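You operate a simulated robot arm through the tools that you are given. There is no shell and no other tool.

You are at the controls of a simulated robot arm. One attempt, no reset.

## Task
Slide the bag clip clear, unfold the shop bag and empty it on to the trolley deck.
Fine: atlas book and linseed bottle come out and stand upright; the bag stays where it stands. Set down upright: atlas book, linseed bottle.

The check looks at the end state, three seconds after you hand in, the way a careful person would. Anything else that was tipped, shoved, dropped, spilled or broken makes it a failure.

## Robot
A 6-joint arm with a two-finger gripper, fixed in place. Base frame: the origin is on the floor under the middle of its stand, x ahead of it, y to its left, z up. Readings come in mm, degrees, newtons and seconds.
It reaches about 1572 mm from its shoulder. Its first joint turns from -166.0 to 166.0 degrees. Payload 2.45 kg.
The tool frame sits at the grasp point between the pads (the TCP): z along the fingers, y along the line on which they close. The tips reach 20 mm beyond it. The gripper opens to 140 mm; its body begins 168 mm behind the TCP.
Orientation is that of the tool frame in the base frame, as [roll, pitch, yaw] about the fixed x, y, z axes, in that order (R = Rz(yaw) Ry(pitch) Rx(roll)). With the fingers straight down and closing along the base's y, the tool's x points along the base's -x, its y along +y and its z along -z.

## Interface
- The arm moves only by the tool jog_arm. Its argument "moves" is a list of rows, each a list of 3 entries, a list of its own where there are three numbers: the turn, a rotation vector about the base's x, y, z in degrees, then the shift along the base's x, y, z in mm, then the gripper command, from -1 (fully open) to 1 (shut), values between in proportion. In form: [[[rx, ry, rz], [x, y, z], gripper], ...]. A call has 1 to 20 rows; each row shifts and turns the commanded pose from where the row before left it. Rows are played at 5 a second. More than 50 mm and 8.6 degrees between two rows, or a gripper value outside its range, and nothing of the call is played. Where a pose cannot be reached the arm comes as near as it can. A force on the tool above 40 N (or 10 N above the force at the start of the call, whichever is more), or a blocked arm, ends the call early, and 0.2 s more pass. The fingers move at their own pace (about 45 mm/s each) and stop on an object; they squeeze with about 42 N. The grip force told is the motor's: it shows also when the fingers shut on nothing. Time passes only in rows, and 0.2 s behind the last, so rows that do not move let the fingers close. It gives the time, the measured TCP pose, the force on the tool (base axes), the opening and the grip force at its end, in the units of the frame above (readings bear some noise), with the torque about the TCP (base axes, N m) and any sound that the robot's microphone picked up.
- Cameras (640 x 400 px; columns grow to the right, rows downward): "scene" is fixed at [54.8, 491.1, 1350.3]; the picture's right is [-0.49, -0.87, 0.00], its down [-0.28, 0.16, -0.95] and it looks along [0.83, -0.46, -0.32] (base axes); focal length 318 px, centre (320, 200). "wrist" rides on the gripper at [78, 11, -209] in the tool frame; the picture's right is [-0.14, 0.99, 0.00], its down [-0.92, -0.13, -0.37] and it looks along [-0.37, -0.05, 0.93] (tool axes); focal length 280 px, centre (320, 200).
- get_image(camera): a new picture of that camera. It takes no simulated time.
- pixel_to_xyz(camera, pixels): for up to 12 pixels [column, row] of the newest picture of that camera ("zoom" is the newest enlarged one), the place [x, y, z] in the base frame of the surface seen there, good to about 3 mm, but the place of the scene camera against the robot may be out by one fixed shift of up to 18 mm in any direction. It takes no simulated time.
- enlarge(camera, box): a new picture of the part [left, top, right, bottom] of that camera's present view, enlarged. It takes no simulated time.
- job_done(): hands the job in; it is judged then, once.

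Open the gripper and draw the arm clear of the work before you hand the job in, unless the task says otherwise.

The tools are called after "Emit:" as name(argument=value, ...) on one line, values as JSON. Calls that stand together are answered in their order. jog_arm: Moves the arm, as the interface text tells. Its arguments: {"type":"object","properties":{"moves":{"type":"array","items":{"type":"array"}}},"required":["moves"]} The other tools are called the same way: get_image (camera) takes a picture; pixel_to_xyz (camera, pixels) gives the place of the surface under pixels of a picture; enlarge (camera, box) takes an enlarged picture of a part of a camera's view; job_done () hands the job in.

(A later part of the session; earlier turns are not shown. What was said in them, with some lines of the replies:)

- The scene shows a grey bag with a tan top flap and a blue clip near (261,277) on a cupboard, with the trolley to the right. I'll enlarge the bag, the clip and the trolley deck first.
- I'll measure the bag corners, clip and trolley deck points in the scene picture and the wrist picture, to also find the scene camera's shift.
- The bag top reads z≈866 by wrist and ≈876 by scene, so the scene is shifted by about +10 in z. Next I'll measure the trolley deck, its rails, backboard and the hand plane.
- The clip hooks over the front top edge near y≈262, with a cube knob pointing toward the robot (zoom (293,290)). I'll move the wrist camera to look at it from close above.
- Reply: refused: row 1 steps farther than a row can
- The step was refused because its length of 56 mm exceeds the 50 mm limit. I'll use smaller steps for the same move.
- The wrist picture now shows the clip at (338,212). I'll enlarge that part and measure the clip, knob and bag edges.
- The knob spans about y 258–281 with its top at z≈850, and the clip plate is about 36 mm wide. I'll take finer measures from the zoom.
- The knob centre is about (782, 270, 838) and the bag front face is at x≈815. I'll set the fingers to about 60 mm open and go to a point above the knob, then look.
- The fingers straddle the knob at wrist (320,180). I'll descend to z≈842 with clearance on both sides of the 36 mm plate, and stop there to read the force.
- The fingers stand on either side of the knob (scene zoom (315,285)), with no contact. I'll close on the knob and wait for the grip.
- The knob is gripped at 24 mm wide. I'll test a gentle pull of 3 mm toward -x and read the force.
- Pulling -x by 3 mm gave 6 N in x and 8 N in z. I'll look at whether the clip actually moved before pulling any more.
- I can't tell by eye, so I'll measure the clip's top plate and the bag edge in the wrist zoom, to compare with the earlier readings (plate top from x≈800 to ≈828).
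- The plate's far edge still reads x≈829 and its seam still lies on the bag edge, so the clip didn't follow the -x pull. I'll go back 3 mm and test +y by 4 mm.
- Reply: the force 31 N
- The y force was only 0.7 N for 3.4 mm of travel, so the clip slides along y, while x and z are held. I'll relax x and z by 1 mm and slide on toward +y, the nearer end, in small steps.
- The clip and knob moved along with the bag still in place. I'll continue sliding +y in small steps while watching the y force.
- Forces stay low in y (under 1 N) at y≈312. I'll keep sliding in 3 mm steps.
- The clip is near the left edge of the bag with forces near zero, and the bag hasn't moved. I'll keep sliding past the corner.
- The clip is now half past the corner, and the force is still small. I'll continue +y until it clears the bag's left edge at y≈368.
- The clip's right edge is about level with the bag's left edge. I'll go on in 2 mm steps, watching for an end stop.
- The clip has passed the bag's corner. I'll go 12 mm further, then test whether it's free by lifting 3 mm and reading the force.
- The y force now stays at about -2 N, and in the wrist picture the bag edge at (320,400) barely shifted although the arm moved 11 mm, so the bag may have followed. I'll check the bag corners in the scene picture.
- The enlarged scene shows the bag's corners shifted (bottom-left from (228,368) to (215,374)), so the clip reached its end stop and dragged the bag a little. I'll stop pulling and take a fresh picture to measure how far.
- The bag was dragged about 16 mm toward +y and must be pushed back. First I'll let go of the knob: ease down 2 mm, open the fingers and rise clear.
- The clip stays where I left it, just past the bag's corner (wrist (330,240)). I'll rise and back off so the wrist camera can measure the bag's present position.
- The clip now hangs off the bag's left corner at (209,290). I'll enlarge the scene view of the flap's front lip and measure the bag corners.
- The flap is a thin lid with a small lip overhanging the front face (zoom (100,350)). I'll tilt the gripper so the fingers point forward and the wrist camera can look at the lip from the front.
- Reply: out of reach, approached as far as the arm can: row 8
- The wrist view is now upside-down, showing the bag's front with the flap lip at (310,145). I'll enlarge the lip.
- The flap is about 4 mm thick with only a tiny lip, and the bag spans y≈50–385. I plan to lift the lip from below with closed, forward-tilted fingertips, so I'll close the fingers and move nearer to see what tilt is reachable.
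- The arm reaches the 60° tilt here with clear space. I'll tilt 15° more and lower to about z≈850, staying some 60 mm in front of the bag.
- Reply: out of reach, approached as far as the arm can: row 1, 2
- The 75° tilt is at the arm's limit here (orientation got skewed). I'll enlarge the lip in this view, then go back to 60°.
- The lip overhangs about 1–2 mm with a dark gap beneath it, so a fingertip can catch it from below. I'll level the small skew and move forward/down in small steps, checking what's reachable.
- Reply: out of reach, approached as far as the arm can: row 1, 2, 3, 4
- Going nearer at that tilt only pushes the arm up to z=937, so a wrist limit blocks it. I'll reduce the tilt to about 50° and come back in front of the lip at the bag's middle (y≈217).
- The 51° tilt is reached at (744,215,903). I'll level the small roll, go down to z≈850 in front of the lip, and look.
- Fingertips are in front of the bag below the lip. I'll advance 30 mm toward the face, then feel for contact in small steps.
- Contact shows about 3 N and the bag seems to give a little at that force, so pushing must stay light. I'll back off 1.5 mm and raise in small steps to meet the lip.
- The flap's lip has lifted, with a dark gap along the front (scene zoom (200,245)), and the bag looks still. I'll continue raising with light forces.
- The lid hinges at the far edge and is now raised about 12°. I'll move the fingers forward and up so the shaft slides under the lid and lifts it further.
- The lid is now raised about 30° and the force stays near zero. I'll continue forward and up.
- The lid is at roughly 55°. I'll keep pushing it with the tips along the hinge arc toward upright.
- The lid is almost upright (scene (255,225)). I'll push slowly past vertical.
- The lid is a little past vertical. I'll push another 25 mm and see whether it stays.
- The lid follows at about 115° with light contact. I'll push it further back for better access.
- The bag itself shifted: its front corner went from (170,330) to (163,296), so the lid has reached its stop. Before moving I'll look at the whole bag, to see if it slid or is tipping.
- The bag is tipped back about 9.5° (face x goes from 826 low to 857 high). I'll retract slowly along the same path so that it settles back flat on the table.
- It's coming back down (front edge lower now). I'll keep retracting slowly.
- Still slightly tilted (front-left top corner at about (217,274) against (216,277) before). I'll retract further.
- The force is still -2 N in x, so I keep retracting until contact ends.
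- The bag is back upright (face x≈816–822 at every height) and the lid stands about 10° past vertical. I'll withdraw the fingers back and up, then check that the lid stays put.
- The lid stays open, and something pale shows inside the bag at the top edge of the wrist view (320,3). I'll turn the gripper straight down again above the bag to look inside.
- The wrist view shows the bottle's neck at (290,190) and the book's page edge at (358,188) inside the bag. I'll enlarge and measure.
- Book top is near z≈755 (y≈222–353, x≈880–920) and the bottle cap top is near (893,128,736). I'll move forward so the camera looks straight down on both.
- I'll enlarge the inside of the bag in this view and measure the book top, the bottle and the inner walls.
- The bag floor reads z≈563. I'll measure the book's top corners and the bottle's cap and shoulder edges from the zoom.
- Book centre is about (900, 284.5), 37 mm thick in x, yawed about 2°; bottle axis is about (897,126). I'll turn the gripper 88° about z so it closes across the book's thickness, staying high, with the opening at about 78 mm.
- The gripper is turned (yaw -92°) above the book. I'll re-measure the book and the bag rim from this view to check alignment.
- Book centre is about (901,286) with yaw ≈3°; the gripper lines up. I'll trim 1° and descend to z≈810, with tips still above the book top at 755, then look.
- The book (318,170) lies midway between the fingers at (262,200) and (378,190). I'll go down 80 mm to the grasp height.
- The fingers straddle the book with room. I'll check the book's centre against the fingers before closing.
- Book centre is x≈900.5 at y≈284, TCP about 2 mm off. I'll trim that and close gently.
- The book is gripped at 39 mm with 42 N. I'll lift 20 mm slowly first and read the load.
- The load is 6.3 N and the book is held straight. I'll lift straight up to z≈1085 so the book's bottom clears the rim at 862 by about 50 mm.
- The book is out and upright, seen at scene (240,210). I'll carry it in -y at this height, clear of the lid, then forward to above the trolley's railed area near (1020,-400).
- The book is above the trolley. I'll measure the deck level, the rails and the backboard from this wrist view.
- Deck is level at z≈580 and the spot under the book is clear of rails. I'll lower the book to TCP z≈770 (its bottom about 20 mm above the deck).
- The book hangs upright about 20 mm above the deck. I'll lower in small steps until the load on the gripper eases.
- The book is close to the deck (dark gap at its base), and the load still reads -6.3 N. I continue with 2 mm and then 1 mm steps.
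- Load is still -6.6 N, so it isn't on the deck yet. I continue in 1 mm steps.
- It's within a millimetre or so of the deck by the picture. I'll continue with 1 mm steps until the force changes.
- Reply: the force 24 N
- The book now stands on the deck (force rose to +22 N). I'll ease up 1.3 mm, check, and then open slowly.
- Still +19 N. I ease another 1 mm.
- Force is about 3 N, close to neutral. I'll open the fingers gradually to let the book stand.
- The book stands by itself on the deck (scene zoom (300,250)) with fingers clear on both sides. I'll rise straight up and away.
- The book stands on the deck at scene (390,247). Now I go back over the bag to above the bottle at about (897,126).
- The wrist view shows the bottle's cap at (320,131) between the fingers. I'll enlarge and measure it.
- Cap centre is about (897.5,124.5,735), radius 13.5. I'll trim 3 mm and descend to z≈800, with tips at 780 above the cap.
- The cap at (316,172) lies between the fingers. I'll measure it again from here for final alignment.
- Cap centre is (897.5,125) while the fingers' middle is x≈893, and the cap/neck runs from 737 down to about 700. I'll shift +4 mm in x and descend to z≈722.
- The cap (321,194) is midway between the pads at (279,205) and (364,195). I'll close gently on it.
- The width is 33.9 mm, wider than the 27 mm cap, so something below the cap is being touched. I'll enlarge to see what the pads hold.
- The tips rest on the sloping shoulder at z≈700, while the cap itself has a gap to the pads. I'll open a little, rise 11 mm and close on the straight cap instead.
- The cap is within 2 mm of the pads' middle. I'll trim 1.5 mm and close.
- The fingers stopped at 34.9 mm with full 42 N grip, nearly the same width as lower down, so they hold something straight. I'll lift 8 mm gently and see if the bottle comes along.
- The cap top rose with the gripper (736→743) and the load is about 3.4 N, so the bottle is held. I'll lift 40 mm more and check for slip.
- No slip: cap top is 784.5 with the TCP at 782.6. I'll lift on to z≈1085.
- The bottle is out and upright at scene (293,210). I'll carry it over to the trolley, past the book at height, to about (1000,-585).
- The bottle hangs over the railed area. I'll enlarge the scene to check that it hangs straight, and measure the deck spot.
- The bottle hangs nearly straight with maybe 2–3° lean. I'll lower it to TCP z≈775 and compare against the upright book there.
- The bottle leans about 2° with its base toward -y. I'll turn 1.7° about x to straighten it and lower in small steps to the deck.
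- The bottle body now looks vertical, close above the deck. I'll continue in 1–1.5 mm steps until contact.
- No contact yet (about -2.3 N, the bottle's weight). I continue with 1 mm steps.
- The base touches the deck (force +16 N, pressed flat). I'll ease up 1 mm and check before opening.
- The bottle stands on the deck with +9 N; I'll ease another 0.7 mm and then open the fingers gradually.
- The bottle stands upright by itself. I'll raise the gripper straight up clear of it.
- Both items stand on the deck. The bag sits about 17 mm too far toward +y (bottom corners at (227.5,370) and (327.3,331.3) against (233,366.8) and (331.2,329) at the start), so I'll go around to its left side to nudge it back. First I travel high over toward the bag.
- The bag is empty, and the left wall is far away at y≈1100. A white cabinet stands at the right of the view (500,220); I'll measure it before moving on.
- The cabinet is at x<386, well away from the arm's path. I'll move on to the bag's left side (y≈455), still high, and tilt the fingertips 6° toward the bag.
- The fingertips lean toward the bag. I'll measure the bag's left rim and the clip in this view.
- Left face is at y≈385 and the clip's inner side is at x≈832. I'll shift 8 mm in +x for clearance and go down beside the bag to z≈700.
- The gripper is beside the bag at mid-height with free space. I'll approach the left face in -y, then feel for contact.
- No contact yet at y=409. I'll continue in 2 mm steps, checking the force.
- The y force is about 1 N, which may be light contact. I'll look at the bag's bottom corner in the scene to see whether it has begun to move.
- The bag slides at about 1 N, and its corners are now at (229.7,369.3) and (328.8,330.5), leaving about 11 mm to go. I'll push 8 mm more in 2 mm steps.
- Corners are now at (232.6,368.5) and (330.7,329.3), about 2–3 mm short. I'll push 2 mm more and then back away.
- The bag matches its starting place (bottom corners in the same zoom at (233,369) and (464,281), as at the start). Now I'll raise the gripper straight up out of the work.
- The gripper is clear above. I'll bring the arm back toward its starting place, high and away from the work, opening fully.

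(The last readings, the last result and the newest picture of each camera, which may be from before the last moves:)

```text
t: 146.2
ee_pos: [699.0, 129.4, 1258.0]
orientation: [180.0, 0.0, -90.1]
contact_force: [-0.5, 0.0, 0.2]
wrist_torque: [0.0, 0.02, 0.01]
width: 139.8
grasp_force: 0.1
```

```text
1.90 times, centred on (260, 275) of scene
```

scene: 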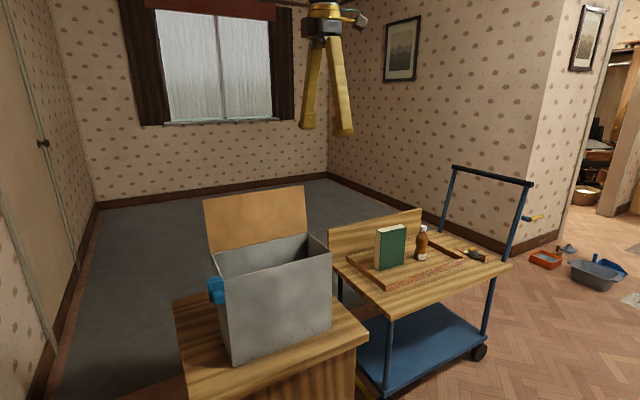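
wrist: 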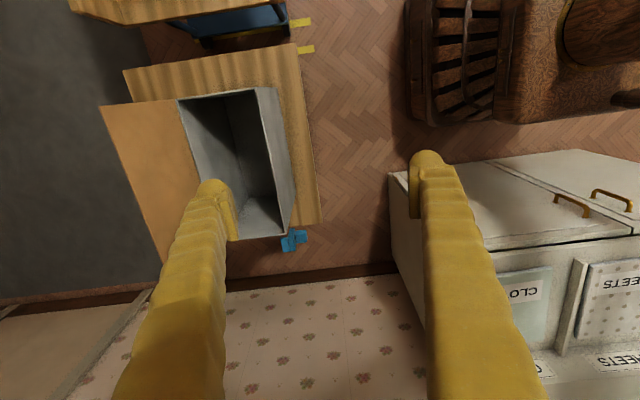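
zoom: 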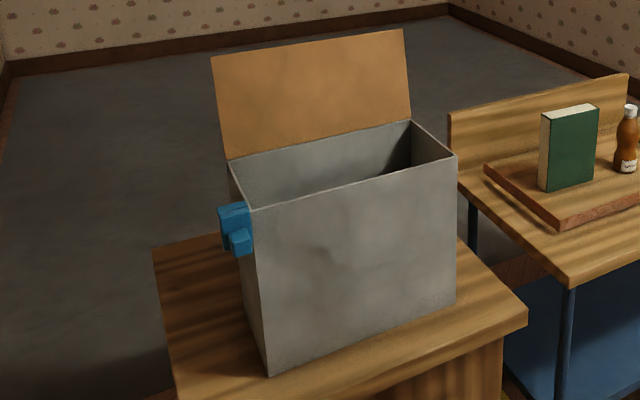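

The book and bottle stand upright on the deck, and the plane beside them is untouched. The bag is empty, open and back in its place with the clip slid clear, and the arm is withdrawn with the gripper open, so I hand the job in.

Emit:
job_done()

```text
The job is handed in.
```

I handed the job in with the atlas book and the linseed bottle standing upright on the trolley deck. The clip is slid clear past the left corner, the lid is open, and the bag is empty.

The bag did not sit still the whole time:

- **Dragged:** when the clip reached the end of its slide, it pulled the bag about 17 mm to the left. After emptying it I nudged it back. Its bottom corners now match the starting picture to within about 2 mm.
- **Tipped:** while opening the lid I pushed past its stop, and the bag leaned back about 9.5° with both items still inside. I eased it down slowly and it settled flat. The book and the bottle were still standing when I looked in.

The hand plane on the trolley was not touched. The arm is withdrawn high above the work with the gripper open.
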